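You operate a simulated robot arm through the tools that you are given. There is no shell and no other tool. Be economical: measure what you need, move in short steps, check, and stop when the job is done.

The job below is to be done with a simulated robot arm. You get a single attempt, and the scene is never put back.

Task
Jack both poles up till their windows show green and lock them.
Fine: the silver pole's lock must be freed first; fingers off the collars; both windows end on green, not red.

It is judged by the outcome, as a careful person would: the job done as asked, and still so three seconds after it is handed in. It fails if anything else is knocked over, pushed out of place, dropped, spilled or broken.

Robot
A 5-joint arm with a two-finger parallel gripper on a trunk, on a base that drives. Base frame: it is fixed to the floor where the robot stands at the start and does not move with it; the origin is under the middle of the robot, x ahead of it, y to its left, z up. Lengths are in mm, angles in degrees, forces in N, time in s.
It reaches about 1134 mm from its shoulder. Its first joint turns from -149.0 to 149.0 degrees. Places, roughly: lock of the black pole [400, -900, 900]; lock of the silver pole [700, 0, 900]. Payload 1.57 kg.
The TCP is the grasp point between the finger pads, 30 mm short of the fingertips. In the tool frame z runs along the fingers and y along their closing line. Largest opening 110 mm; finger width 24, thickness 12; the body of the gripper, 48 by 112 mm, starts 78 mm behind the TCP.
Orientation is that of the tool frame in the base frame, as a unit quaternion [w, x, y, z]. With the fingers straight down and closing along the base's y, the tool's x points along the base's -x, its y along +y and its z along -z.

Tools
- The arm moves only by the tool play_rows. Its argument "series" is a list of rows, each an object (a shift or turn left out is 0, a gripper value left out holds the last) with "travel": the shift along the tool's x, y, z in mm, a list of three; "rotation": the turn, a rotation vector about the tool's x, y, z in rad, a list of three; "claw": the finger opening in mm, from 0 to 110. In form: [{"travel": [x, y, z], "rotation": [rx, ry, rz], "claw": claw}, ...]. A call has 1 to 10 rows; each row is the pose to reach, as a shift and turn from the pose commanded when the call began, along the tool's axes at that moment. Each row takes 0.2 s and may step no farther than 50 mm and 8.6 degrees from the row before; otherwise, or with a gripper value out of range, the whole call is refused. A pose out of reach is approached as far as the arm can. The call stops where the force on the tool passes 90 N (or 10 N more than at its start, if that is more) or the arm is blocked; 0.2 s more then pass. The fingers move at their own pace (about 153 mm/s each) and stop on an object; they squeeze with about 24 N. The grip force told is the motor's: it shows also when the fingers shut on nothing. Time passes only in rows, and 0.2 s behind the last, so rows that repeat a pose let the fingers close. The reply holds the time, the measured pose of the TCP, the force on the tool along the base axes, the opening and the grip force, in the units named above and with some noise, with the torque about the TCP (base axes, N m) and any sound that the robot's microphone picked up, and new pictures: "show" is both (left out), scene, wrist or none.
- Cameras (640 x 400 px; columns grow to the right, rows downward): "scene" is now at [20.8, 122.4, 1927.8]; the picture's right is [-0.66, -0.75, 0.00], its down [-0.58, 0.51, -0.63] and it looks along [0.47, -0.42, -0.77] (base axes); focal length 273 px, centre (320, 200). "wrist" rides on the gripper at [70, 16, -141] in the tool frame; the picture's right is [-0.23, 0.97, 0.00], its down [-0.86, -0.20, -0.48] and it looks along [-0.47, -0.11, 0.88] (tool axes); focal length 222 px, centre (320, 200). There is no depth. A picture from a camera that has moved, and an enlarged one, comes with that camera's place and axes in the base frame and with its lens. The place of the scene camera against the robot may be out by one fixed shift of up to 12 mm in any direction.
- lift_body(by): slides the trunk up (or, below 0, down) by that many mm; the arm and the scene camera ride with it, the base frame stays. It gives what a move gives, with no picture.
- drive_base(legs): drives the robot by 1 to 6 legs, each [ahead, turn to the left] in mm and degrees, along the robot's own axes; the way and the turn of a leg run together, so that a leg with both is an arc; at most 1500 mm and 180 degrees a leg. The arm and the cameras ride along, it lands a little off, and it stops where it bumps. It gives what a move gives, and a new picture of the scene camera.
- head_to(pan, tilt): turns the head with the scene camera to pan (to the left, within 155 degrees either way) and tilt (down, from -29 to 69), counted from straight ahead of the robot. It gives what a move gives, and a new picture of the scene camera.
- close_up(camera, box): a new picture of the part [left, top, right, bottom] of that camera's present view, enlarged. The clock stands still meanwhile.
- hand_in(): hands the job in; it is judged then, once.

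Work in short steps. Places have to be worked out from the pictures, the camera data and where the tool is seen: move nearer, look again, correct. Check each grasp and each placing, and mend what went wrong. You have 120 turns and 260 pictures in all, those below and enlarged ones among them. Open the gripper and draw the arm clear of the work before you hand the job in, unless the task says otherwise; then end with one line.

The tools are called by a JSON object that holds its "name" and its "arguments". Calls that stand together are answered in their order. play_rows: Moves the arm, as the interface text tells. Its arguments: {"type":"object","properties":{"series":{"type":"array","items":{"type":"object","properties":{"travel":{"type":"array","items":{"type":"number"}},"rotation":{"type":"array","items":{"type":"number"}},"claw":{"type":"number"}}}},"show":{"type":"string","enum":["both","scene","wrist","none"]}},"required":["series"]} The other tools are called the same way: lift_body (by) slides the trunk up or down; drive_base (legs) drives the base; head_to (pan, tilt) turns the head that bears the scene camera; close_up (camera, box) takes an enlarged picture of a part of a camera's view; hand_in () hands the job in.

At the start:

```text
t: 0.0
tcp_pos: [411.5, -417.0, 1209.6]
tool_rot: [-0.001, 0.004, 1.0, 0.001]
wrist_force: [-0.5, -0.6, -0.1]
torque: [-0.02, 0.01, 0.0]
gripper_width: 110.0
gripper_force: 0.1
trunk travel left (down, up): [-943.0, 27.0]
robot x, y, heading: [2.1, 10.2, -0.1]
head pan, tilt: [-41.6, 50.6]
```

scene: 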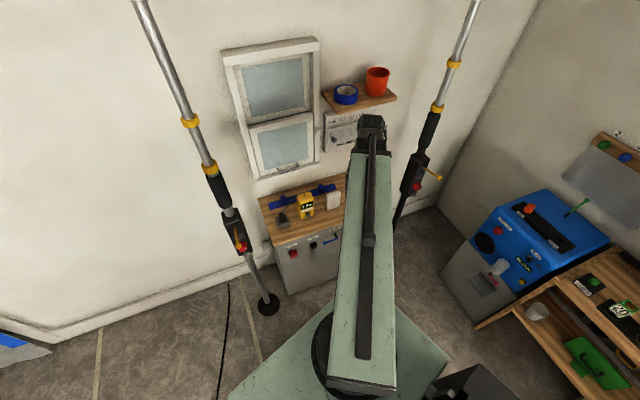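
wrist: 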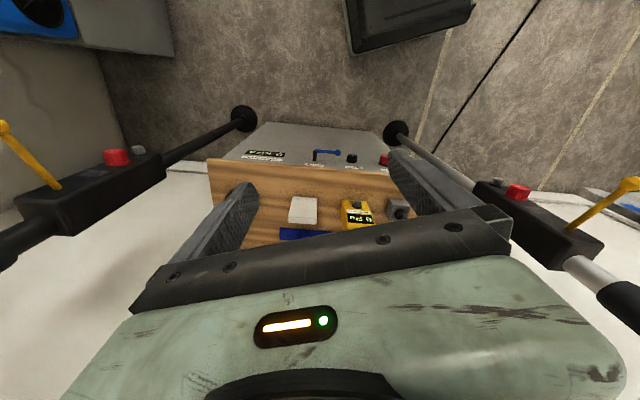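

Two telescopic poles, each with a jack box having a yellow lever and a red button/lock. I take close looks at both.

{"name": "close_up", "arguments": {"camera": "scene", "box": [190, 160, 290, 322]}}

{"name": "close_up", "arguments": {"camera": "scene", "box": [380, 90, 480, 222]}}

{"name": "close_up", "arguments": {"camera": "wrist", "box": [440, 130, 640, 290]}}

{"name": "close_up", "arguments": {"camera": "wrist", "box": [0, 90, 200, 270]}}

```text
2.47 times, centred on (240, 241) of scene
camera zoom: at [20.8, 122.4, 1927.8], right [-0.66, -0.75, 0.0], down [-0.58, 0.51, -0.63], along [0.47, -0.42, -0.77], focal length 674 px, centre (518, 99)
```

zoom: 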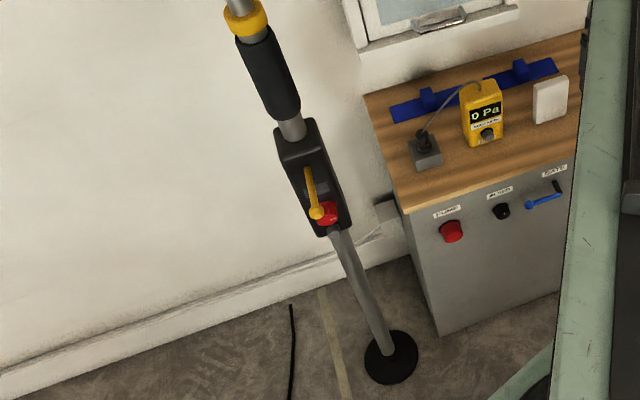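

```text
3.03 times, centred on (430, 156) of scene
camera zoom: at [20.8, 122.4, 1927.8], right [-0.66, -0.75, 0.0], down [-0.58, 0.51, -0.63], along [0.47, -0.42, -0.77], focal length 827 px, centre (-13, 333)
```

zoom: 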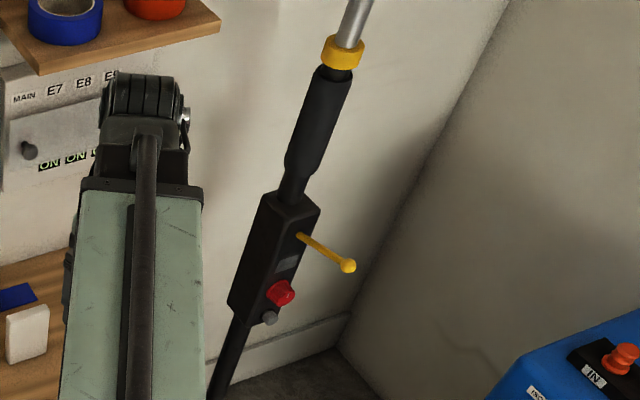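

```text
2.50 times, centred on (540, 210) of wrist
camera zoom: at [340.5, -400.1, 1350.1], right [0.24, 0.97, 0.0], down [0.85, -0.21, 0.48], along [0.47, -0.11, -0.88], focal length 555 px, centre (-230, 175)
```

zoom: 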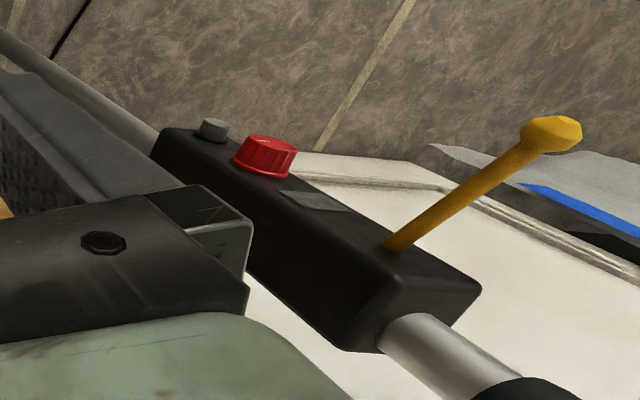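

```text
2.22 times, centred on (100, 180) of wrist
camera zoom: at [340.5, -400.1, 1350.1], right [0.24, 0.97, 0.0], down [0.85, -0.21, 0.48], along [0.47, -0.11, -0.88], focal length 494 px, centre (809, 244)
```

zoom: 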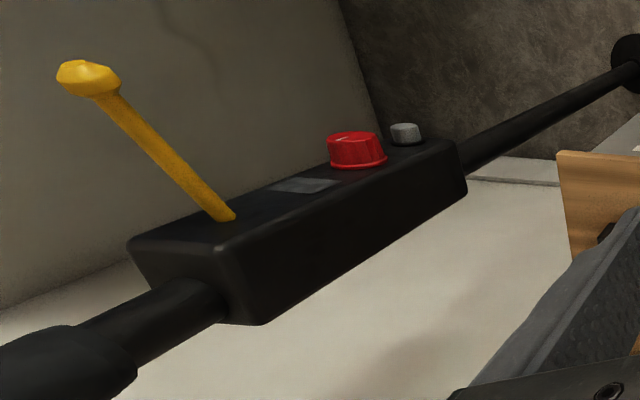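

Silver knob is near (668,-20,908), lever tip near (588,13,1052), box facing roughly -x. I bring the arm in front of the silver pole, spinning the tool so that the wrist camera will sit on top when I level the tool.

{"name": "play_rows", "arguments": {"series": [{"travel": [0, 42, 0], "rotation": [0, 0, 0.148]}, {"travel": [0, 84, 0], "rotation": [0, 0, 0.296]}, {"travel": [0, 126, 0], "rotation": [0, 0, 0.444]}, {"travel": [0, 168, 0], "rotation": [0, 0, 0.592]}, {"travel": [0, 210, 0], "rotation": [0, 0, 0.74]}, {"travel": [0, 252, 0], "rotation": [0, 0, 0.888]}, {"travel": [0, 294, 0], "rotation": [0, 0, 1.036]}, {"travel": [0, 336, 0], "rotation": [0, 0, 1.184]}, {"travel": [0, 378, 0], "rotation": [0, 0, 1.332]}, {"travel": [0, 420, 0], "rotation": [0, 0, 1.48]}], "show": "none"}}

{"name": "play_rows", "arguments": {"series": [{"rotation": [0, 0, 0.148]}, {"rotation": [0, 0, 0.296]}, {"rotation": [0, 0, 0.444]}, {"rotation": [0, 0, 0.592]}, {"rotation": [0, 0, 0.74]}, {"rotation": [0, 0, 0.888]}, {"rotation": [0, 0, 1.036]}, {"rotation": [0, 0, 1.184]}, {"rotation": [0, 0, 1.332]}, {"rotation": [0, 0, 1.48]}], "show": "none"}}

{"name": "play_rows", "arguments": {"series": [{"rotation": [0, 0, 0.09]}, {"rotation": [0, 0, 0.1816]}], "show": "both"}}

```text
t: 2.2
tcp_pos: [574.6, 2.9, 1209.4]
tool_rot: [0.0, 0.678, 0.735, -0.002]
wrist_force: [-0.4, -0.5, 0.3]
torque: [0.0, -0.01, 0.0]
gripper_width: 109.9
gripper_force: 0.0
out of reach, approached as far as the arm can: row 2, 3, 4, 5, 6, 7, 8, 9, 10
trunk travel left (down, up): [-943.0, 27.0]
robot x, y, heading: [3.1, 7.1, -0.1]
head pan, tilt: [-41.6, 50.6]
```

```text
t: 4.4
tcp_pos: [575.9, 1.2, 1210.1]
tool_rot: [0.0, 0.996, 0.086, -0.001]
wrist_force: [0.7, 0.5, -0.6]
torque: [-0.01, -0.02, 0.01]
gripper_width: 109.8
gripper_force: 0.1
trunk travel left (down, up): [-943.0, 27.0]
robot x, y, heading: [-1.6, 7.0, -0.1]
head pan, tilt: [-41.6, 50.6]
```

```text
t: 5.0
tcp_pos: [577.9, -13.2, 1210.1]
tool_rot: [-0.002, 0.999, 0.046, 0.0]
wrist_force: [0.4, 0.2, 0.1]
torque: [-0.02, -0.03, 0.02]
gripper_width: 109.7
gripper_force: 0.0
out of reach, approached as far as the arm can: row 1, 2
trunk travel left (down, up): [-943.0, 27.0]
robot x, y, heading: [2.9, 9.7, -0.1]
head pan, tilt: [-41.6, 50.6]
camera scene: at [20.9, 122.9, 1927.7], right [-0.66, -0.75, 0.0], down [-0.58, 0.51, -0.63], along [0.47, -0.42, -0.77], focal length 273 px, centre (320, 200)
camera wrist: at [646.2, -21.7, 1350.1], right [-0.14, -0.99, 0.0], down [-0.87, 0.12, 0.48], along [-0.47, 0.07, -0.88], focal length 222 px, centre (320, 200)
```

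scene: 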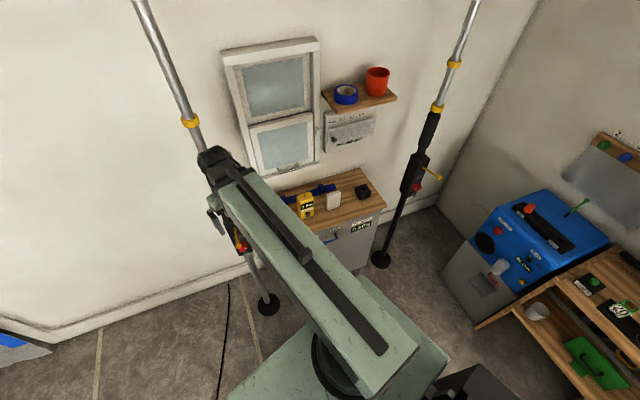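
wrist: 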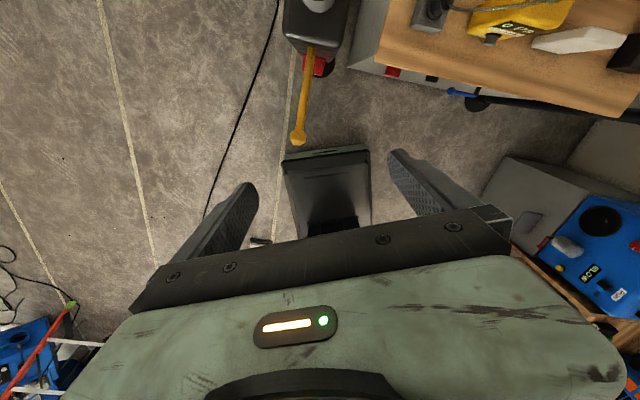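

The tool cannot come closer than ~577 mm in radius, so I'll need to back the base up; I check behind first.

{"name": "head_to", "arguments": {"pan": 155, "tilt": 55}}

{"name": "head_to", "arguments": {"pan": -140, "tilt": 50}}

{"name": "head_to", "arguments": {"pan": -80, "tilt": 50}}

```text
t: 7.9
tcp_pos: [576.2, -11.2, 1209.7]
tool_rot: [-0.001, 0.999, 0.046, 0.0]
wrist_force: [0.3, 0.3, -0.6]
torque: [0.02, 0.01, 0.0]
gripper_width: 109.9
gripper_force: 0.2
trunk travel left (down, up): [-943.0, 27.0]
robot x, y, heading: [0.9, 8.8, 0.2]
head pan, tilt: [154.7, 55.0]
camera scene: at [-101.5, 203.9, 1922.1], right [0.43, 0.9, 0.0], down [0.74, -0.35, -0.57], along [-0.52, 0.24, -0.82], focal length 273 px, centre (320, 200)
```

scene: 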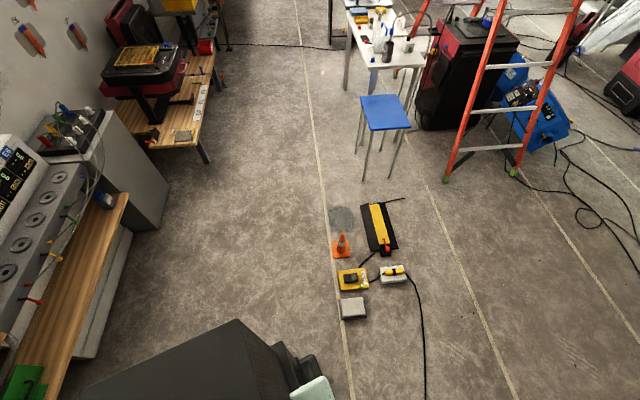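

```text
t: 11.9
tcp_pos: [576.0, -12.0, 1209.5]
tool_rot: [-0.002, 0.999, 0.046, 0.0]
wrist_force: [0.1, -0.1, 0.2]
torque: [0.01, 0.01, -0.03]
gripper_width: 110.0
gripper_force: 0.0
trunk travel left (down, up): [-943.0, 27.0]
robot x, y, heading: [1.2, 4.4, 0.2]
head pan, tilt: [-140.0, 50.0]
camera scene: at [-95.3, 123.5, 1928.6], right [-0.64, 0.77, 0.0], down [0.59, 0.49, -0.64], along [-0.49, -0.41, -0.77], focal length 273 px, centre (320, 200)
```

scene: 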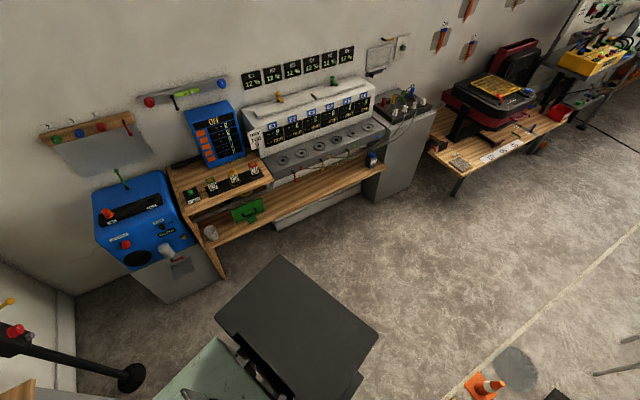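

```text
t: 13.2
tcp_pos: [576.3, -12.0, 1209.8]
tool_rot: [-0.001, 0.999, 0.046, -0.001]
wrist_force: [-0.7, 0.7, -0.7]
torque: [-0.01, -0.03, 0.02]
gripper_width: 109.9
gripper_force: 0.1
trunk travel left (down, up): [-943.0, 27.0]
robot x, y, heading: [5.0, 6.2, -0.0]
head pan, tilt: [-80.0, 50.0]
camera scene: at [-23.0, 97.3, 1928.6], right [-0.98, -0.17, 0.0], down [-0.13, 0.75, -0.64], along [0.11, -0.63, -0.77], focal length 273 px, centre (320, 200)
```

scene: 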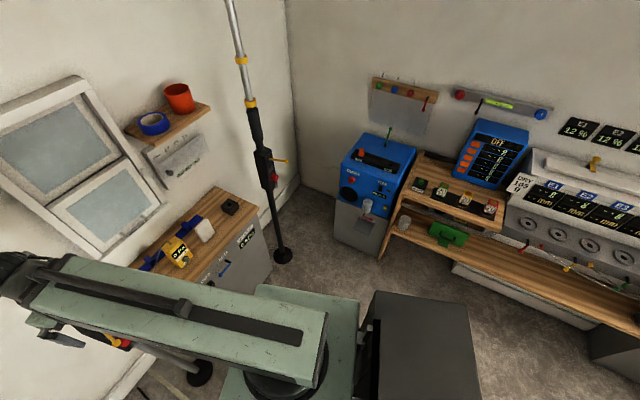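

Behind is clear for ~400 mm (nearest item around (-427, 582), bench front at y≈-950). I drive back 320 mm and look forward again.

{"name": "drive_base", "arguments": {"legs": [[-320, 0]]}}

{"name": "play_rows", "arguments": {"series": [{"rotation": [0, 0.148, 0]}, {"rotation": [0, 0.296, 0]}, {"rotation": [0, 0.444, 0]}, {"rotation": [0, 0.592, 0]}, {"rotation": [0, 0.74, 0]}, {"rotation": [0, 0.888, 0]}, {"rotation": [0, 1.036, 0]}, {"rotation": [0, 1.184, 0]}, {"rotation": [0, 1.332, 0]}, {"rotation": [0, 1.48, 0]}], "show": "wrist"}}

{"name": "head_to", "arguments": {"pan": -15, "tilt": 40}}

```text
t: 15.3
tcp_pos: [254.8, -12.3, 1210.7]
tool_rot: [-0.002, 0.999, 0.045, 0.0]
wrist_force: [-0.6, 0.2, 0.3]
torque: [0.0, -0.03, 0.01]
gripper_width: 110.0
gripper_force: 0.0
trunk travel left (down, up): [-943.0, 27.0]
robot x, y, heading: [-315.7, 7.3, 0.1]
head pan, tilt: [-80.0, 50.0]
camera scene: at [-344.4, 97.1, 1928.6], right [-0.98, -0.17, 0.0], down [-0.13, 0.75, -0.64], along [0.11, -0.63, -0.77], focal length 273 px, centre (320, 200)
```

scene: 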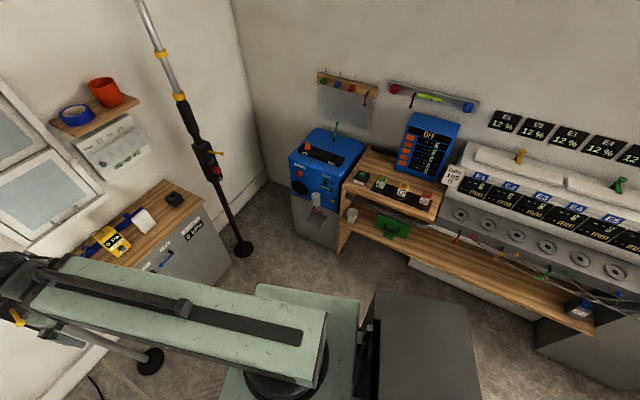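

```text
t: 17.5
tcp_pos: [482.0, -71.1, 1424.1]
tool_rot: [-0.031, 0.741, 0.032, 0.67]
wrist_force: [-0.4, -0.1, 0.4]
torque: [-0.03, 0.0, 0.0]
gripper_width: 109.9
gripper_force: 0.0
out of reach, approached as far as the arm can: row 1, 2, 3, 4, 5, 6, 7, 8, 9, 10
trunk travel left (down, up): [-943.0, 27.0]
robot x, y, heading: [-318.3, 7.2, -0.1]
head pan, tilt: [-80.0, 50.0]
camera wrist: at [349.7, -98.8, 1506.4], right [0.06, -0.97, -0.23], down [-0.58, 0.15, -0.8], along [0.81, 0.18, -0.55], focal length 222 px, centre (320, 200)
```

wrist: 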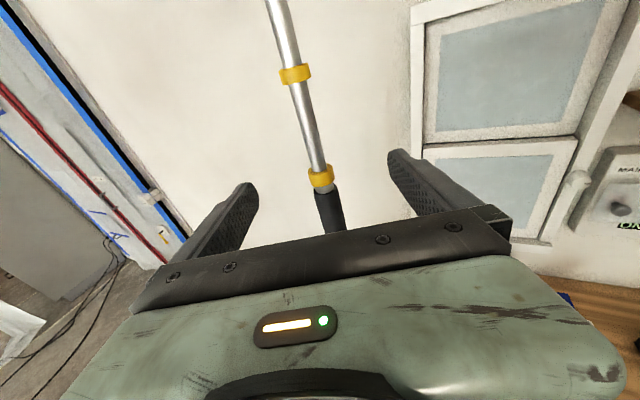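

```text
t: 18.9
tcp_pos: [480.8, -68.6, 1424.6]
tool_rot: [-0.031, 0.741, 0.032, 0.67]
wrist_force: [0.1, -0.9, -0.7]
torque: [0.01, -0.01, -0.01]
gripper_width: 110.0
gripper_force: 0.1
trunk travel left (down, up): [-943.0, 27.0]
robot x, y, heading: [-320.1, 9.5, 0.2]
head pan, tilt: [-15.0, 40.0]
camera scene: at [-274.6, 150.8, 1942.8], right [-0.26, -0.97, 0.0], down [-0.62, 0.17, -0.77], along [0.74, -0.2, -0.64], focal length 273 px, centre (320, 200)
```

scene: 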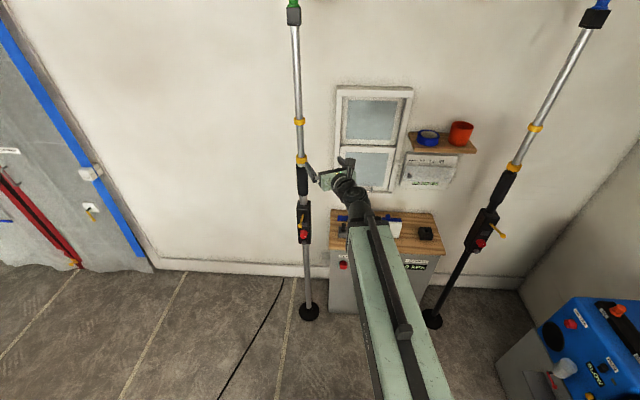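

Tool is level and facing the silver pole. I lower the trunk so both cameras see the box face better.

{"name": "lift_body", "arguments": {"by": -380}}

{"name": "play_rows", "arguments": {"series": [{"travel": [0, 0, 0]}], "show": "both"}}

```text
t: 22.6
tcp_pos: [482.4, -70.1, 1043.6]
tool_rot: [-0.033, 0.741, 0.034, 0.669]
wrist_force: [-0.1, 0.0, -0.1]
torque: [0.02, -0.01, 0.01]
gripper_width: 110.1
gripper_force: 0.1
trunk travel left (down, up): [-563.0, 407.0]
robot x, y, heading: [-315.8, 5.4, 0.3]
head pan, tilt: [-15.0, 40.0]
```

```text
t: 23.0
tcp_pos: [483.7, -69.3, 1042.9]
tool_rot: [-0.032, 0.741, 0.032, 0.669]
wrist_force: [-0.5, -0.3, -0.3]
torque: [0.0, 0.01, 0.02]
gripper_width: 109.9
gripper_force: 0.1
trunk travel left (down, up): [-563.0, 407.0]
robot x, y, heading: [-319.0, 7.4, -0.0]
head pan, tilt: [-15.0, 40.0]
camera scene: at [-274.6, 150.9, 1562.8], right [-0.26, -0.97, 0.0], down [-0.62, 0.17, -0.77], along [0.74, -0.2, -0.64], focal length 273 px, centre (320, 200)
camera wrist: at [350.0, -97.6, 1126.3], right [0.07, -0.97, -0.23], down [-0.58, 0.15, -0.8], along [0.81, 0.19, -0.55], focal length 222 px, centre (320, 200)
```

scene: 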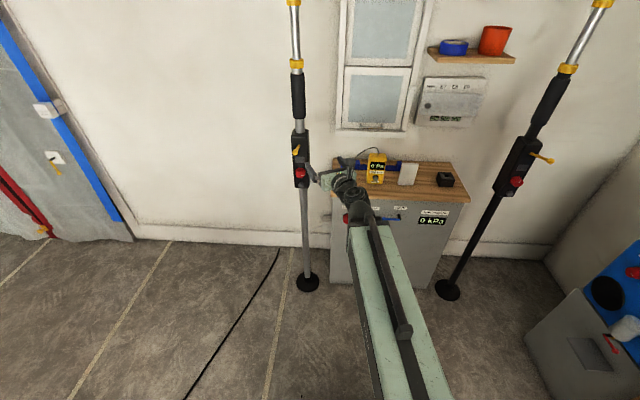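
wrist: 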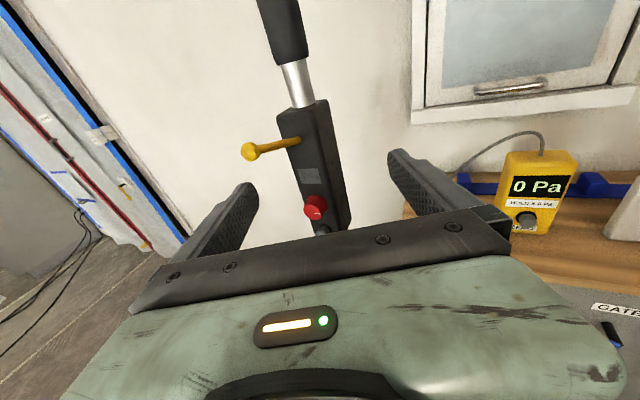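

Good views now; zooming on both boxes.

{"name": "close_up", "arguments": {"camera": "wrist", "box": [230, 80, 390, 240]}}

{"name": "close_up", "arguments": {"camera": "scene", "box": [270, 120, 330, 200]}}

{"name": "close_up", "arguments": {"camera": "scene", "box": [480, 120, 570, 210]}}

```text
2.50 times, centred on (310, 160) of wrist
camera zoom: at [350.0, -97.6, 1126.3], right [0.07, -0.97, -0.23], down [-0.58, 0.15, -0.8], along [0.81, 0.19, -0.55], focal length 555 px, centre (345, 300)
```

zoom: 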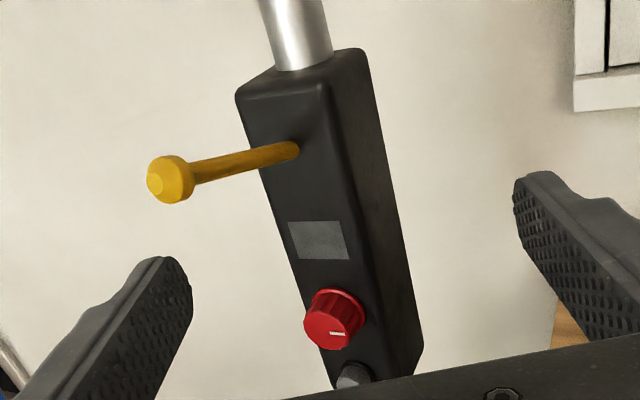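

```text
5.00 times, centred on (300, 160) of scene
camera zoom: at [-274.6, 150.9, 1562.8], right [-0.26, -0.97, 0.0], down [-0.62, 0.17, -0.77], along [0.74, -0.2, -0.64], focal length 1365 px, centre (420, 400)
```

zoom: 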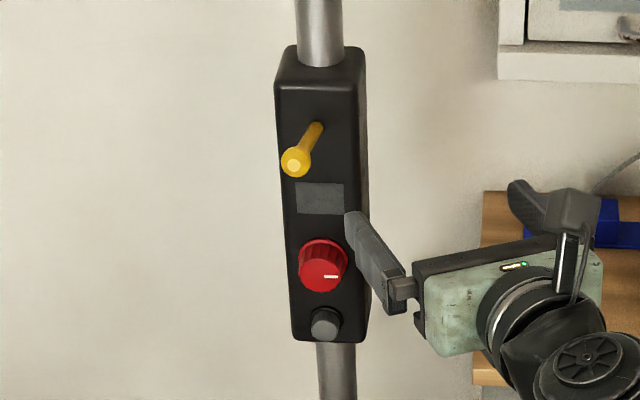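

```text
4.44 times, centred on (525, 165) of scene
camera zoom: at [-274.6, 150.9, 1562.8], right [-0.26, -0.97, 0.0], down [-0.62, 0.17, -0.77], along [0.74, -0.2, -0.64], focal length 1213 px, centre (-591, 356)
```

zoom: 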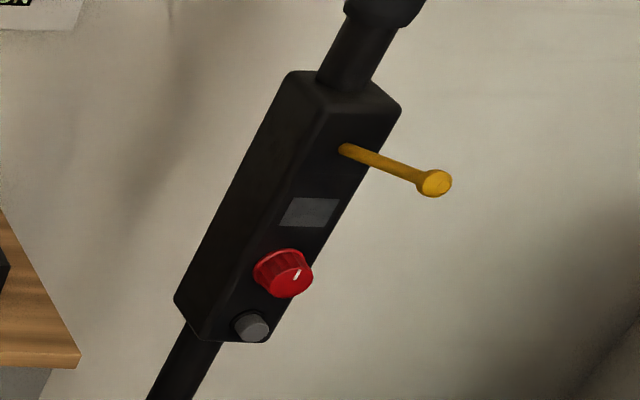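

The red knob has a white mark: silver points right (locked), black points up (free), so the lock is a quarter turn. I line the tool up with the silver knob, about 120 mm out, aiming along the box normal (~-10° azimuth).

{"name": "play_rows", "arguments": {"series": [{"travel": [-26, -15, 9], "rotation": [-0.053, 0.02, 0]}, {"travel": [-52, -30, 18], "rotation": [-0.106, 0.04, 0]}, {"travel": [-78, -45, 27], "rotation": [-0.159, 0.06, 0]}, {"travel": [-104, -60, 35], "rotation": [-0.212, 0.08, 0]}, {"travel": [-129, -74, 44], "rotation": [-0.265, 0.1, 0]}]}}

```text
t: 24.2
tcp_pos: [499.6, -51.9, 1063.0]
tool_rot: [0.029, 0.711, -0.024, 0.702]
wrist_force: [-0.5, -0.5, 1.2]
torque: [-0.02, 0.02, 0.03]
gripper_width: 110.1
gripper_force: 0.1
out of reach, approached as far as the arm can: row 1, 2, 3, 4, 5
trunk travel left (down, up): [-563.0, 407.0]
robot x, y, heading: [-318.6, 8.1, 0.1]
head pan, tilt: [-15.0, 40.0]
camera scene: at [-274.6, 150.9, 1562.8], right [-0.26, -0.97, 0.0], down [-0.62, 0.17, -0.77], along [0.74, -0.2, -0.64], focal length 273 px, centre (320, 200)
camera wrist: at [357.3, -56.4, 1135.1], right [-0.08, -0.97, -0.22], down [-0.48, 0.23, -0.85], along [0.88, 0.04, -0.48], focal length 222 px, centre (320, 200)
```

scene: 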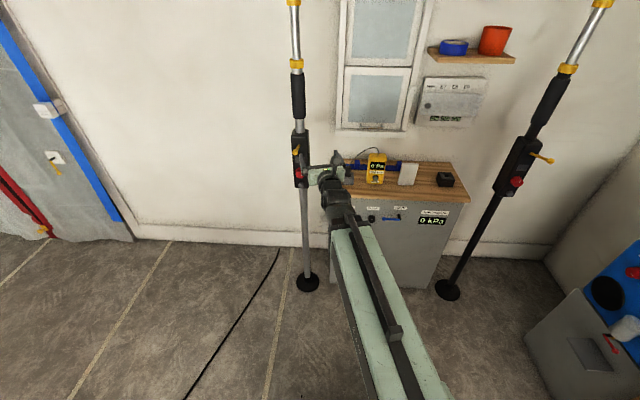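
wrist: 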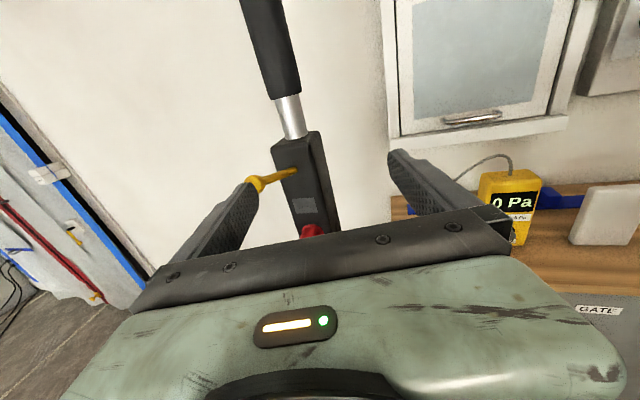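

Tool azimuth is tied to the bearing from the base axis (-4°). I check the box normal before deciding whether to shift the base.

{"name": "close_up", "arguments": {"camera": "wrist", "box": [250, 120, 360, 240]}}

```text
3.33 times, centred on (305, 180) of wrist
camera zoom: at [357.3, -56.4, 1135.1], right [-0.08, -0.97, -0.22], down [-0.48, 0.23, -0.85], along [0.88, 0.04, -0.48], focal length 740 px, centre (370, 267)
```

zoom: 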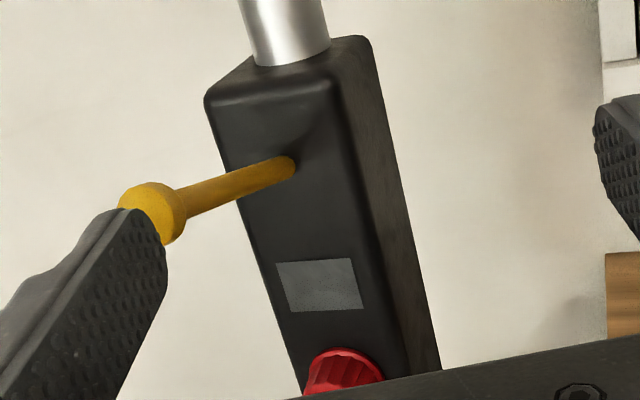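

The box normal is ~12–15° off, so I shuttle the base ~120 mm to the left (turn, back, turn, ahead) keeping clear of the floor items behind.

{"name": "drive_base", "arguments": {"legs": [[0, -25], [-285, 0], [0, 25]]}}

```text
t: 25.3
tcp_pos: [484.1, -160.9, 1063.9]
tool_rot: [0.077, 0.71, -0.07, 0.697]
wrist_force: [-1.7, 0.2, 0.8]
torque: [-0.02, 0.03, -0.01]
gripper_width: 110.1
gripper_force: 0.1
trunk travel left (down, up): [-563.0, 407.0]
robot x, y, heading: [-315.5, 5.7, -5.8]
head pan, tilt: [-15.0, 40.0]
stopped in leg 1: the robot was blocked; the commanded pose is now the measured one
camera scene: at [-259.4, 147.5, 1562.8], right [-0.36, -0.93, 0.0], down [-0.6, 0.23, -0.77], along [0.72, -0.27, -0.64], focal length 273 px, centre (320, 200)
```

scene: 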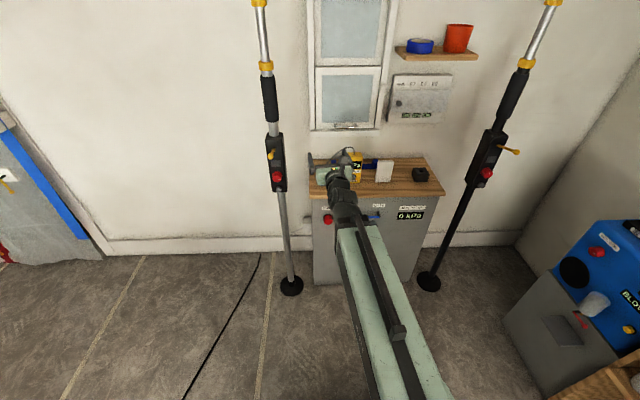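

The base was blocked after 6°; I look around the base for what it touched.

{"name": "head_to", "arguments": {"pan": 130, "tilt": 69}}

{"name": "head_to", "arguments": {"pan": 60, "tilt": 65}}

{"name": "head_to", "arguments": {"pan": -60, "tilt": 65}}

{"name": "close_up", "arguments": {"camera": "wrist", "box": [0, 0, 640, 400]}}

```text
t: 27.6
tcp_pos: [482.8, -162.4, 1064.3]
tool_rot: [0.078, 0.709, -0.072, 0.697]
wrist_force: [-0.6, -0.5, 0.4]
torque: [0.0, -0.02, 0.03]
gripper_width: 109.9
gripper_force: 0.0
trunk travel left (down, up): [-563.0, 407.0]
robot x, y, heading: [-316.1, 9.6, -6.1]
head pan, tilt: [130.0, 68.8]
camera scene: at [-370.4, 224.2, 1526.7], right [0.83, 0.56, 0.0], down [0.52, -0.77, -0.36], along [-0.2, 0.3, -0.93], focal length 273 px, centre (320, 200)
```

scene: 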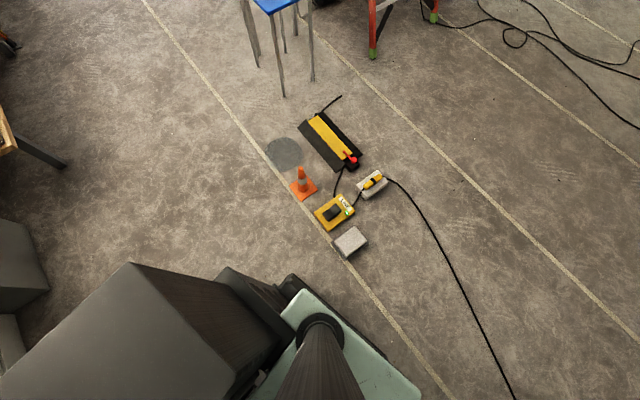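

```text
t: 29.0
tcp_pos: [483.7, -161.0, 1063.3]
tool_rot: [0.079, 0.709, -0.073, 0.697]
wrist_force: [-0.1, -0.1, 0.7]
torque: [-0.03, 0.02, -0.02]
gripper_width: 110.1
gripper_force: 0.0
trunk travel left (down, up): [-563.0, 407.0]
robot x, y, heading: [-319.3, 12.1, -6.0]
head pan, tilt: [60.0, 65.0]
camera scene: at [-303.5, 227.2, 1530.5], right [0.81, -0.58, 0.0], down [-0.53, -0.74, -0.42], along [0.25, 0.34, -0.91], focal length 273 px, centre (320, 200)
```

scene: 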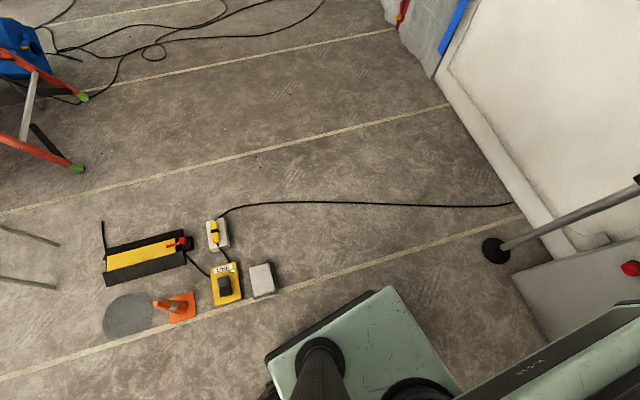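

```text
t: 31.0
tcp_pos: [483.6, -160.0, 1065.1]
tool_rot: [0.078, 0.709, -0.072, 0.697]
wrist_force: [-0.5, 0.4, -0.3]
torque: [0.0, 0.05, 0.0]
gripper_width: 109.5
gripper_force: 0.0
trunk travel left (down, up): [-563.0, 407.0]
robot x, y, heading: [-319.8, 9.7, -5.9]
head pan, tilt: [-60.0, 65.0]
camera scene: at [-314.1, 122.6, 1530.5], right [-0.91, -0.41, 0.0], down [-0.37, 0.83, -0.42], along [0.17, -0.39, -0.91], focal length 273 px, centre (320, 200)
```

scene: 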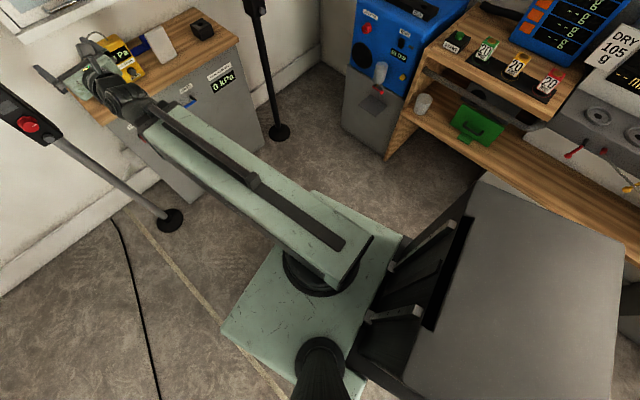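

```text
1.00 times, centred on (320, 200) of wrist (not enlarged: the box is as wide or as high as the picture)
camera zoom: at [342.5, -146.5, 1135.1], right [-0.21, -0.95, -0.22], down [-0.44, 0.29, -0.85], along [0.87, -0.08, -0.48], focal length 222 px, centre (320, 200)
```

zoom: 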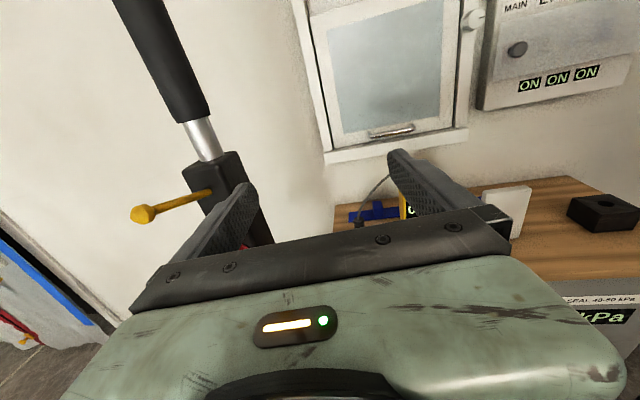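

Nothing near the floor base; I check around the right fingertip and the arm for contact.

{"name": "close_up", "arguments": {"camera": "wrist", "box": [330, 120, 490, 240]}}

{"name": "close_up", "arguments": {"camera": "scene", "box": [20, 10, 260, 170]}}

```text
3.33 times, centred on (410, 180) of wrist
camera zoom: at [342.5, -146.5, 1135.1], right [-0.21, -0.95, -0.22], down [-0.44, 0.29, -0.85], along [0.87, -0.08, -0.48], focal length 740 px, centre (20, 267)
```

zoom: 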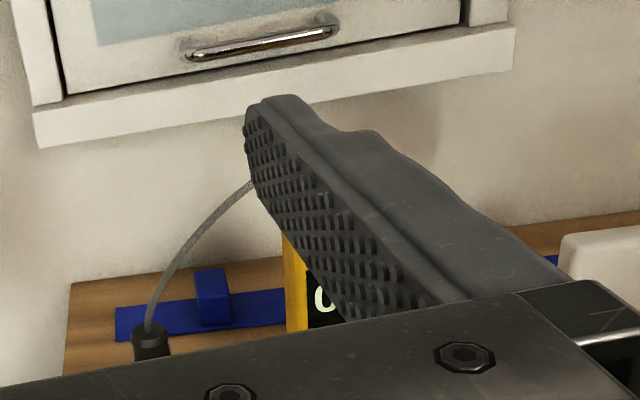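

```text
2.50 times, centred on (140, 90) of scene
camera zoom: at [-314.1, 122.6, 1530.5], right [-0.91, -0.41, 0.0], down [-0.37, 0.83, -0.42], along [0.17, -0.39, -0.91], focal length 682 px, centre (770, 475)
```

zoom: 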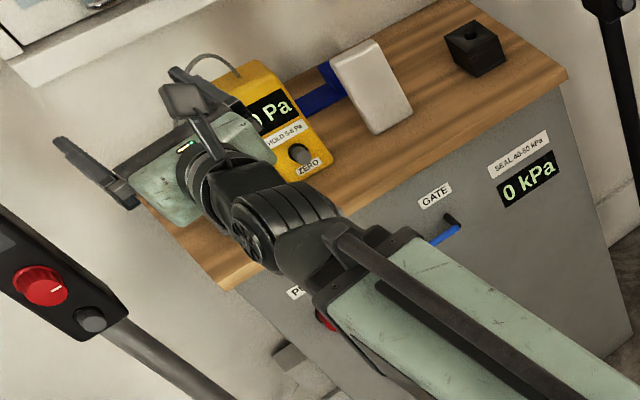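

No visible contact. I'll undo the small turn and back straight off instead, then approach with a left heading.

{"name": "drive_base", "arguments": {"legs": [[-300, 0]]}}

```text
t: 33.0
tcp_pos: [183.9, -135.5, 1063.8]
tool_rot: [0.079, 0.709, -0.073, 0.697]
wrist_force: [-0.2, 0.5, 0.0]
torque: [0.03, 0.0, 0.0]
gripper_width: 109.9
gripper_force: 0.1
trunk travel left (down, up): [-563.0, 407.0]
robot x, y, heading: [-615.7, 40.6, -6.1]
head pan, tilt: [-60.0, 65.0]
camera scene: at [-612.1, 153.0, 1530.5], right [-0.91, -0.4, 0.0], down [-0.37, 0.83, -0.42], along [0.17, -0.39, -0.91], focal length 273 px, centre (320, 200)
```

scene: 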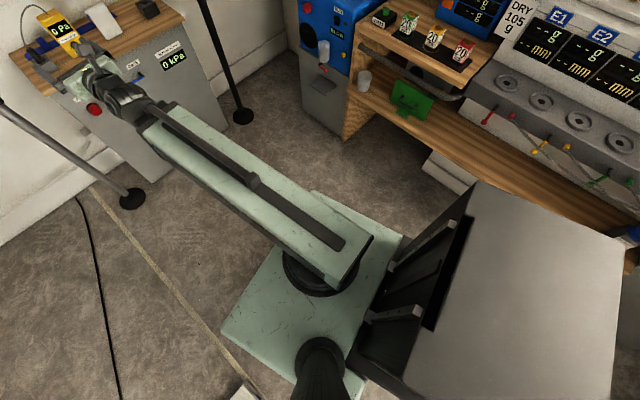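

Backing worked. Now turn left to +25°, advance, and re-check.

{"name": "drive_base", "arguments": {"legs": [[0, 31]]}}

```text
t: 34.1
tcp_pos: [198.6, -31.9, 1063.8]
tool_rot: [0.035, 0.712, -0.029, 0.701]
wrist_force: [0.7, 0.0, -0.1]
torque: [0.02, -0.02, -0.04]
gripper_width: 109.9
gripper_force: 0.1
trunk travel left (down, up): [-563.0, 407.0]
robot x, y, heading: [-615.3, 42.5, -0.7]
head pan, tilt: [-60.0, 65.0]
stopped in leg 1: the robot was blocked; the commanded pose is now the measured one
camera scene: at [-624.1, 151.3, 1530.5], right [-0.87, -0.49, 0.0], down [-0.44, 0.79, -0.42], along [0.21, -0.37, -0.91], focal length 273 px, centre (320, 200)
```

scene: 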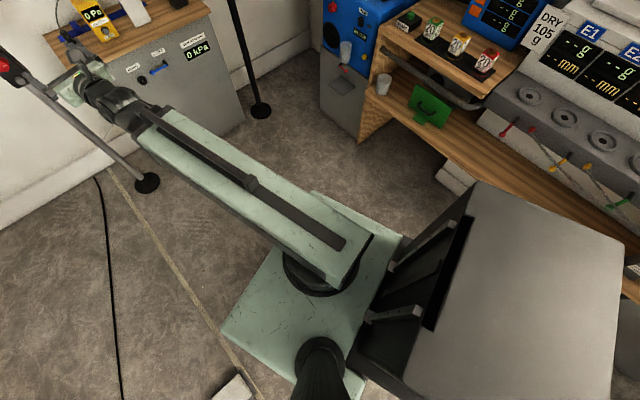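

Blocked again in open space after ~5°, so this seems to be a quirk of quick turns with the extended arm. I try a turn spread over an arc.

{"name": "drive_base", "arguments": {"legs": [[60, 8], [60, 8]]}}

```text
t: 35.7
tcp_pos: [305.1, 212.1, 1065.0]
tool_rot: [-0.065, 0.708, 0.073, 0.699]
wrist_force: [-0.5, 0.5, -0.1]
torque: [-0.01, 0.02, 0.02]
gripper_width: 110.2
gripper_force: 0.1
trunk travel left (down, up): [-563.0, 407.0]
robot x, y, heading: [-499.7, 50.4, 15.7]
head pan, tilt: [-60.0, 65.0]
camera scene: at [-537.4, 151.9, 1530.5], right [-0.7, -0.71, 0.0], down [-0.65, 0.63, -0.42], along [0.3, -0.3, -0.91], focal length 273 px, centre (320, 200)
```

scene: 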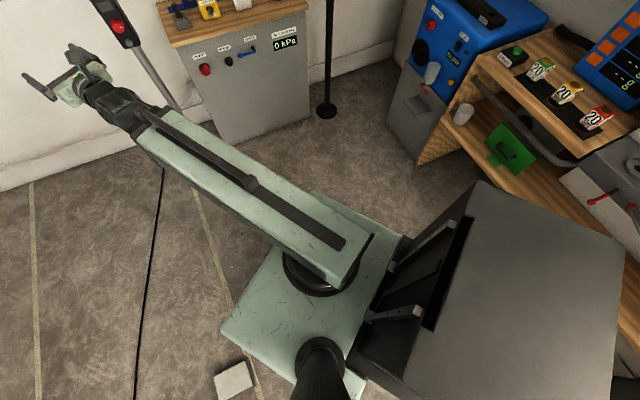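

Slow arcs work. I continue forward-left, then turn back in small arcs.

{"name": "drive_base", "arguments": {"legs": [[80, 10], [80, 10], [80, 0], [-50, -8], [50, -8], [-40, -8]]}}

{"name": "head_to", "arguments": {"pan": -15, "tilt": 45}}

```text
t: 38.9
tcp_pos: [419.1, 461.2, 1063.8]
tool_rot: [-0.138, 0.697, 0.146, 0.688]
wrist_force: [-0.1, 0.2, 0.2]
torque: [0.0, -0.02, 0.02]
gripper_width: 109.9
gripper_force: 0.0
trunk travel left (down, up): [-563.0, 407.0]
robot x, y, heading: [-331.6, 136.5, 28.0]
head pan, tilt: [-60.0, 65.0]
stopped in leg 4: the robot was blocked; the commanded pose is now the measured one
camera scene: at [-393.6, 228.7, 1530.5], right [-0.53, -0.85, 0.0], down [-0.77, 0.48, -0.42], along [0.36, -0.22, -0.91], focal length 273 px, centre (320, 200)
```

scene: 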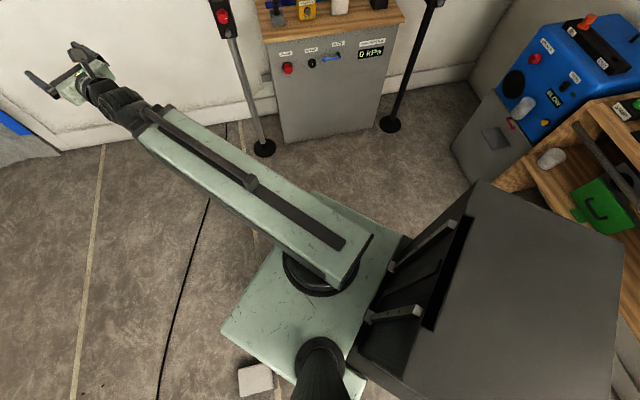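

```text
t: 40.0
tcp_pos: [420.6, 462.1, 1064.5]
tool_rot: [-0.137, 0.698, 0.146, 0.688]
wrist_force: [0.9, 0.3, -0.1]
torque: [-0.02, 0.0, -0.02]
gripper_width: 110.0
gripper_force: 0.1
trunk travel left (down, up): [-563.0, 407.0]
robot x, y, heading: [-329.8, 135.0, 28.0]
head pan, tilt: [-15.0, 45.0]
camera scene: at [-365.6, 279.2, 1555.5], right [0.22, -0.97, 0.0], down [-0.69, -0.16, -0.71], along [0.69, 0.16, -0.71], focal length 273 px, centre (320, 200)
```

scene: 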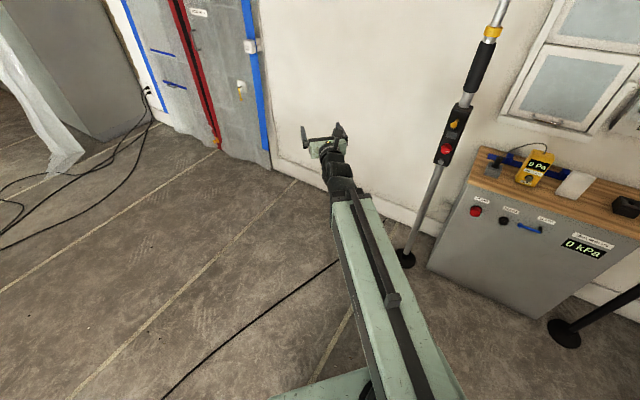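

The floor is clear at the stop point, so I continue in small right-turn arcs.

{"name": "drive_base", "arguments": {"legs": [[50, -6], [-50, -6], [50, -6]]}}

```text
t: 41.2
tcp_pos: [497.2, 395.6, 1063.3]
tool_rot: [-0.099, 0.704, 0.106, 0.695]
wrist_force: [0.0, -0.4, 1.1]
torque: [-0.04, 0.01, 0.03]
gripper_width: 109.8
gripper_force: 0.1
trunk travel left (down, up): [-563.0, 407.0]
robot x, y, heading: [-286.5, 164.0, 22.6]
head pan, tilt: [-15.0, 45.0]
stopped in leg 2: the robot was blocked; the commanded pose is now the measured one
camera scene: at [-307.5, 306.8, 1555.5], right [0.13, -0.99, 0.0], down [-0.7, -0.09, -0.71], along [0.7, 0.09, -0.71], focal length 273 px, centre (320, 200)
```

scene: 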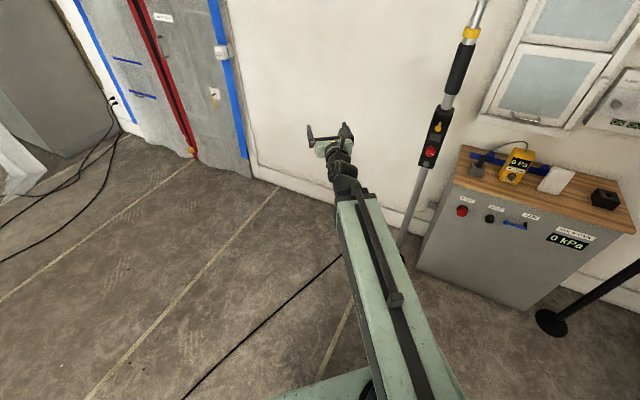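

Base is now at (-287,164), where the knob bears -11° — matching the box normal. I lower the trunk and swing the arm round to face the knob.

{"name": "lift_body", "arguments": {"by": -153}}

{"name": "play_rows", "arguments": {"series": [{"travel": [0, 43.4, -1.2], "rotation": [-0.0531, 0, 0]}, {"travel": [0, 86.6, -4.6], "rotation": [-0.1062, 0, 0]}, {"travel": [0, 129.6, -10.3], "rotation": [-0.1593, 0, 0]}, {"travel": [0, 172.2, -18.4], "rotation": [-0.2124, 0, 0]}, {"travel": [0, 214.4, -28.6], "rotation": [-0.2655, 0, 0]}, {"travel": [0, 255.9, -41.1], "rotation": [-0.3186, 0, 0]}, {"travel": [0, 296.7, -55.8], "rotation": [-0.3717, 0, 0]}, {"travel": [0, 336.7, -72.6], "rotation": [-0.4248, 0, 0]}, {"travel": [0, 375.8, -91.6], "rotation": [-0.478, 0, 0]}]}}

```text
t: 43.0
tcp_pos: [498.1, 395.8, 911.5]
tool_rot: [-0.099, 0.704, 0.107, 0.695]
wrist_force: [0.2, 0.3, -0.4]
torque: [-0.03, 0.0, 0.02]
gripper_width: 110.1
gripper_force: 0.1
trunk travel left (down, up): [-410.0, 560.0]
robot x, y, heading: [-288.2, 159.7, 22.6]
head pan, tilt: [-15.0, 45.0]
```

```text
t: 45.0
tcp_pos: [516.5, 9.6, 912.9]
tool_rot: [0.072, 0.707, -0.062, 0.701]
wrist_force: [0.2, 0.0, 0.1]
torque: [-0.04, -0.03, 0.0]
gripper_width: 110.0
gripper_force: 0.1
trunk travel left (down, up): [-410.0, 560.0]
robot x, y, heading: [-285.9, 160.8, 22.7]
head pan, tilt: [-15.0, 45.0]
camera scene: at [-307.6, 307.0, 1402.5], right [0.13, -0.99, 0.0], down [-0.7, -0.09, -0.71], along [0.7, 0.09, -0.71], focal length 273 px, centre (320, 200)
camera wrist: at [374.9, 22.1, 983.0], right [-0.19, -0.96, -0.21], down [-0.44, 0.27, -0.85], along [0.88, -0.06, -0.47], focal length 222 px, centre (320, 200)
```

scene: 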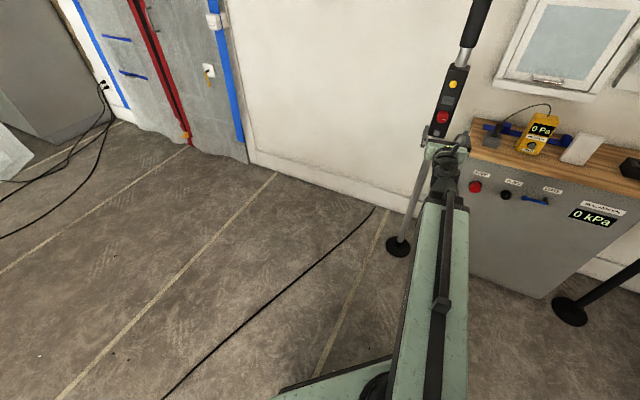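
wrist: 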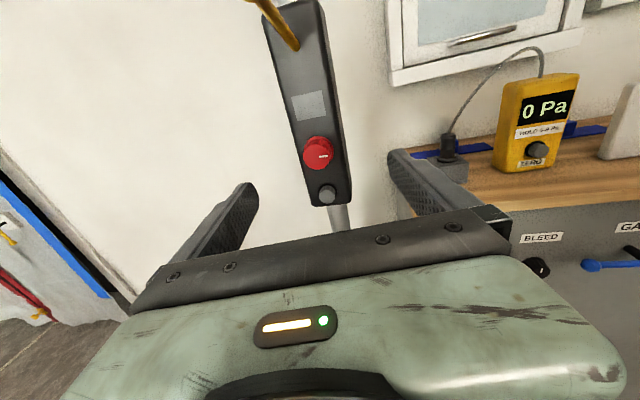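

Triangulated from three wrist views, the silver knob front is at about (671,-11,895). I align, spin the tool +45°, narrow the opening and stop about 80 mm short.

{"name": "play_rows", "arguments": {"series": [{"travel": [-5, -3, 10], "rotation": [0, 0, 0.13], "claw": 75}, {"travel": [-10, -6, 20], "rotation": [0, 0, 0.26]}, {"travel": [-16, -9, 30], "rotation": [0, 0, 0.39]}, {"travel": [-16, -9, 40], "rotation": [0, 0, 0.52]}, {"travel": [-16, -9, 50], "rotation": [0, 0, 0.65]}, {"travel": [-16, -9, 60], "rotation": [0, 0, 0.785]}]}}

{"name": "close_up", "arguments": {"camera": "scene", "box": [400, 50, 500, 160]}}

```text
t: 46.4
tcp_pos: [578.0, 6.7, 912.6]
tool_rot: [-0.202, 0.631, -0.328, 0.673]
wrist_force: [0.7, 0.3, 0.2]
torque: [0.0, 0.02, -0.03]
gripper_width: 75.0
gripper_force: 0.1
out of reach, approached as far as the arm can: row 2, 3, 4, 5, 6
trunk travel left (down, up): [-410.0, 560.0]
robot x, y, heading: [-286.0, 161.6, 22.5]
head pan, tilt: [-15.0, 45.0]
camera scene: at [-307.7, 306.8, 1402.5], right [0.13, -0.99, 0.0], down [-0.7, -0.09, -0.71], along [0.7, 0.09, -0.71], focal length 273 px, centre (320, 200)
camera wrist: at [427.3, -25.3, 951.3], right [-0.11, -0.53, -0.84], down [-0.34, 0.82, -0.47], along [0.94, 0.23, -0.27], focal length 222 px, centre (320, 200)
```

scene: 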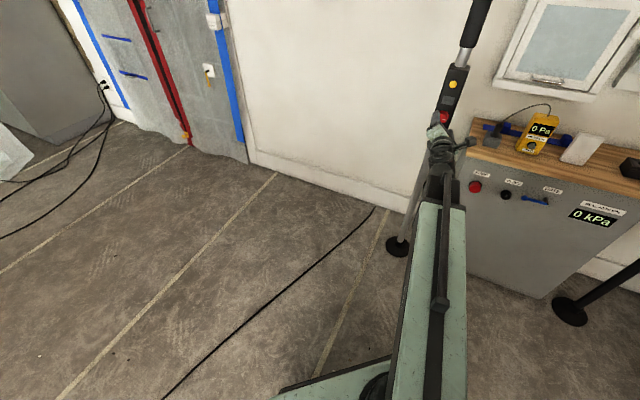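
wrist: 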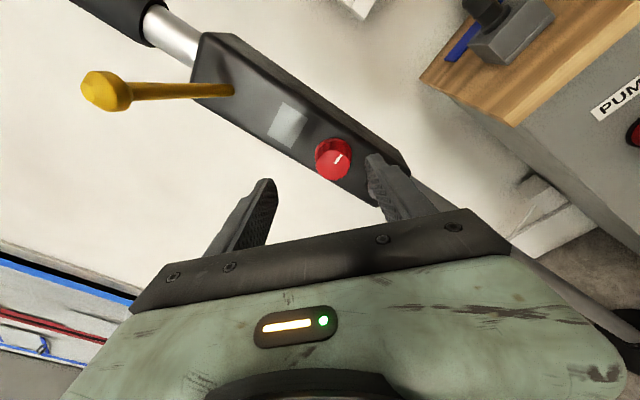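

```text
3.64 times, centred on (450, 105) of scene
camera zoom: at [-307.7, 306.8, 1402.5], right [0.13, -0.99, 0.0], down [-0.7, -0.09, -0.71], along [0.7, 0.09, -0.71], focal length 993 px, centre (-153, 546)
```

zoom: 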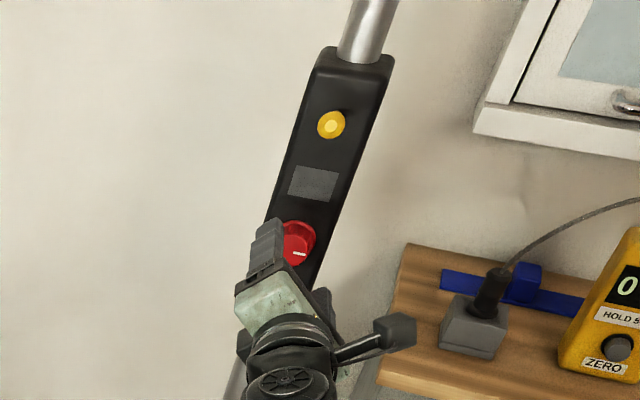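

The arm can't reach lower here, so I lower the trunk 17 mm, then advance along the tool axis.

{"name": "lift_body", "arguments": {"by": -17}}

{"name": "play_rows", "arguments": {"series": [{"travel": [0, 0, 20]}, {"travel": [0, 0, 40]}, {"travel": [0, 0, 50]}]}}

{"name": "close_up", "arguments": {"camera": "wrist", "box": [220, 80, 460, 240]}}

```text
t: 47.0
tcp_pos: [577.3, 7.4, 895.6]
tool_rot: [-0.202, 0.631, -0.328, 0.674]
wrist_force: [0.4, 0.0, 0.1]
torque: [0.02, 0.0, 0.02]
gripper_width: 74.9
gripper_force: 0.0
trunk travel left (down, up): [-393.0, 577.0]
robot x, y, heading: [-288.4, 161.5, 22.7]
head pan, tilt: [-15.0, 45.0]
```

```text
t: 47.8
tcp_pos: [626.7, -3.2, 894.9]
tool_rot: [-0.202, 0.631, -0.328, 0.673]
wrist_force: [0.1, 0.5, 0.2]
torque: [0.0, 0.0, -0.01]
gripper_width: 75.0
gripper_force: 0.1
trunk travel left (down, up): [-393.0, 577.0]
robot x, y, heading: [-288.0, 161.5, 22.7]
head pan, tilt: [-15.0, 45.0]
camera scene: at [-307.7, 306.8, 1385.5], right [0.13, -0.99, 0.0], down [-0.7, -0.09, -0.71], along [0.7, 0.09, -0.71], focal length 273 px, centre (320, 200)
camera wrist: at [476.2, -34.8, 934.3], right [-0.11, -0.53, -0.84], down [-0.34, 0.82, -0.47], along [0.93, 0.23, -0.27], focal length 222 px, centre (320, 200)
```

scene: 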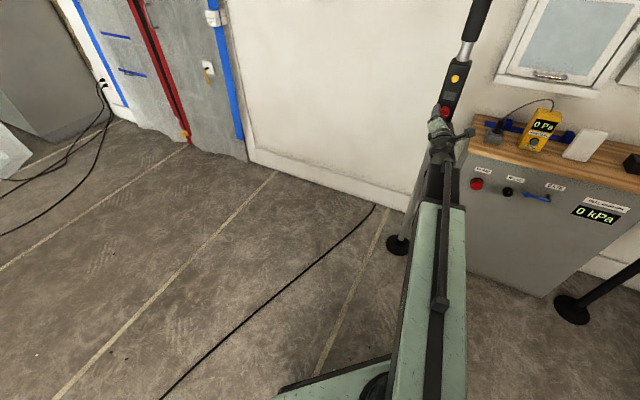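
wrist: 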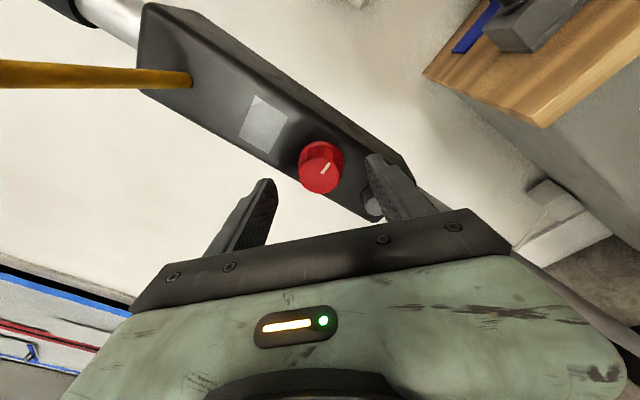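

```text
2.50 times, centred on (340, 160) of wrist
camera zoom: at [476.2, -34.8, 934.3], right [-0.11, -0.53, -0.84], down [-0.34, 0.82, -0.47], along [0.93, 0.23, -0.27], focal length 555 px, centre (270, 300)
```

zoom: 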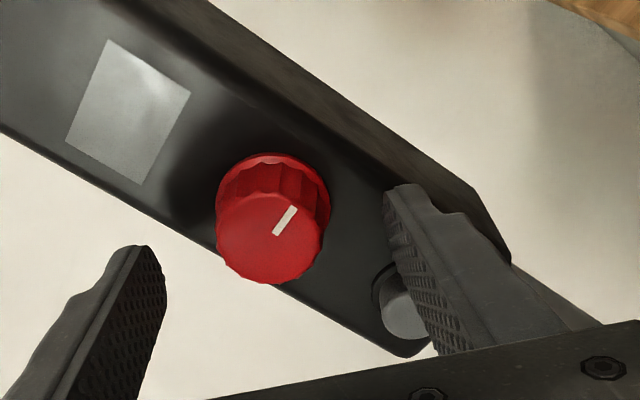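

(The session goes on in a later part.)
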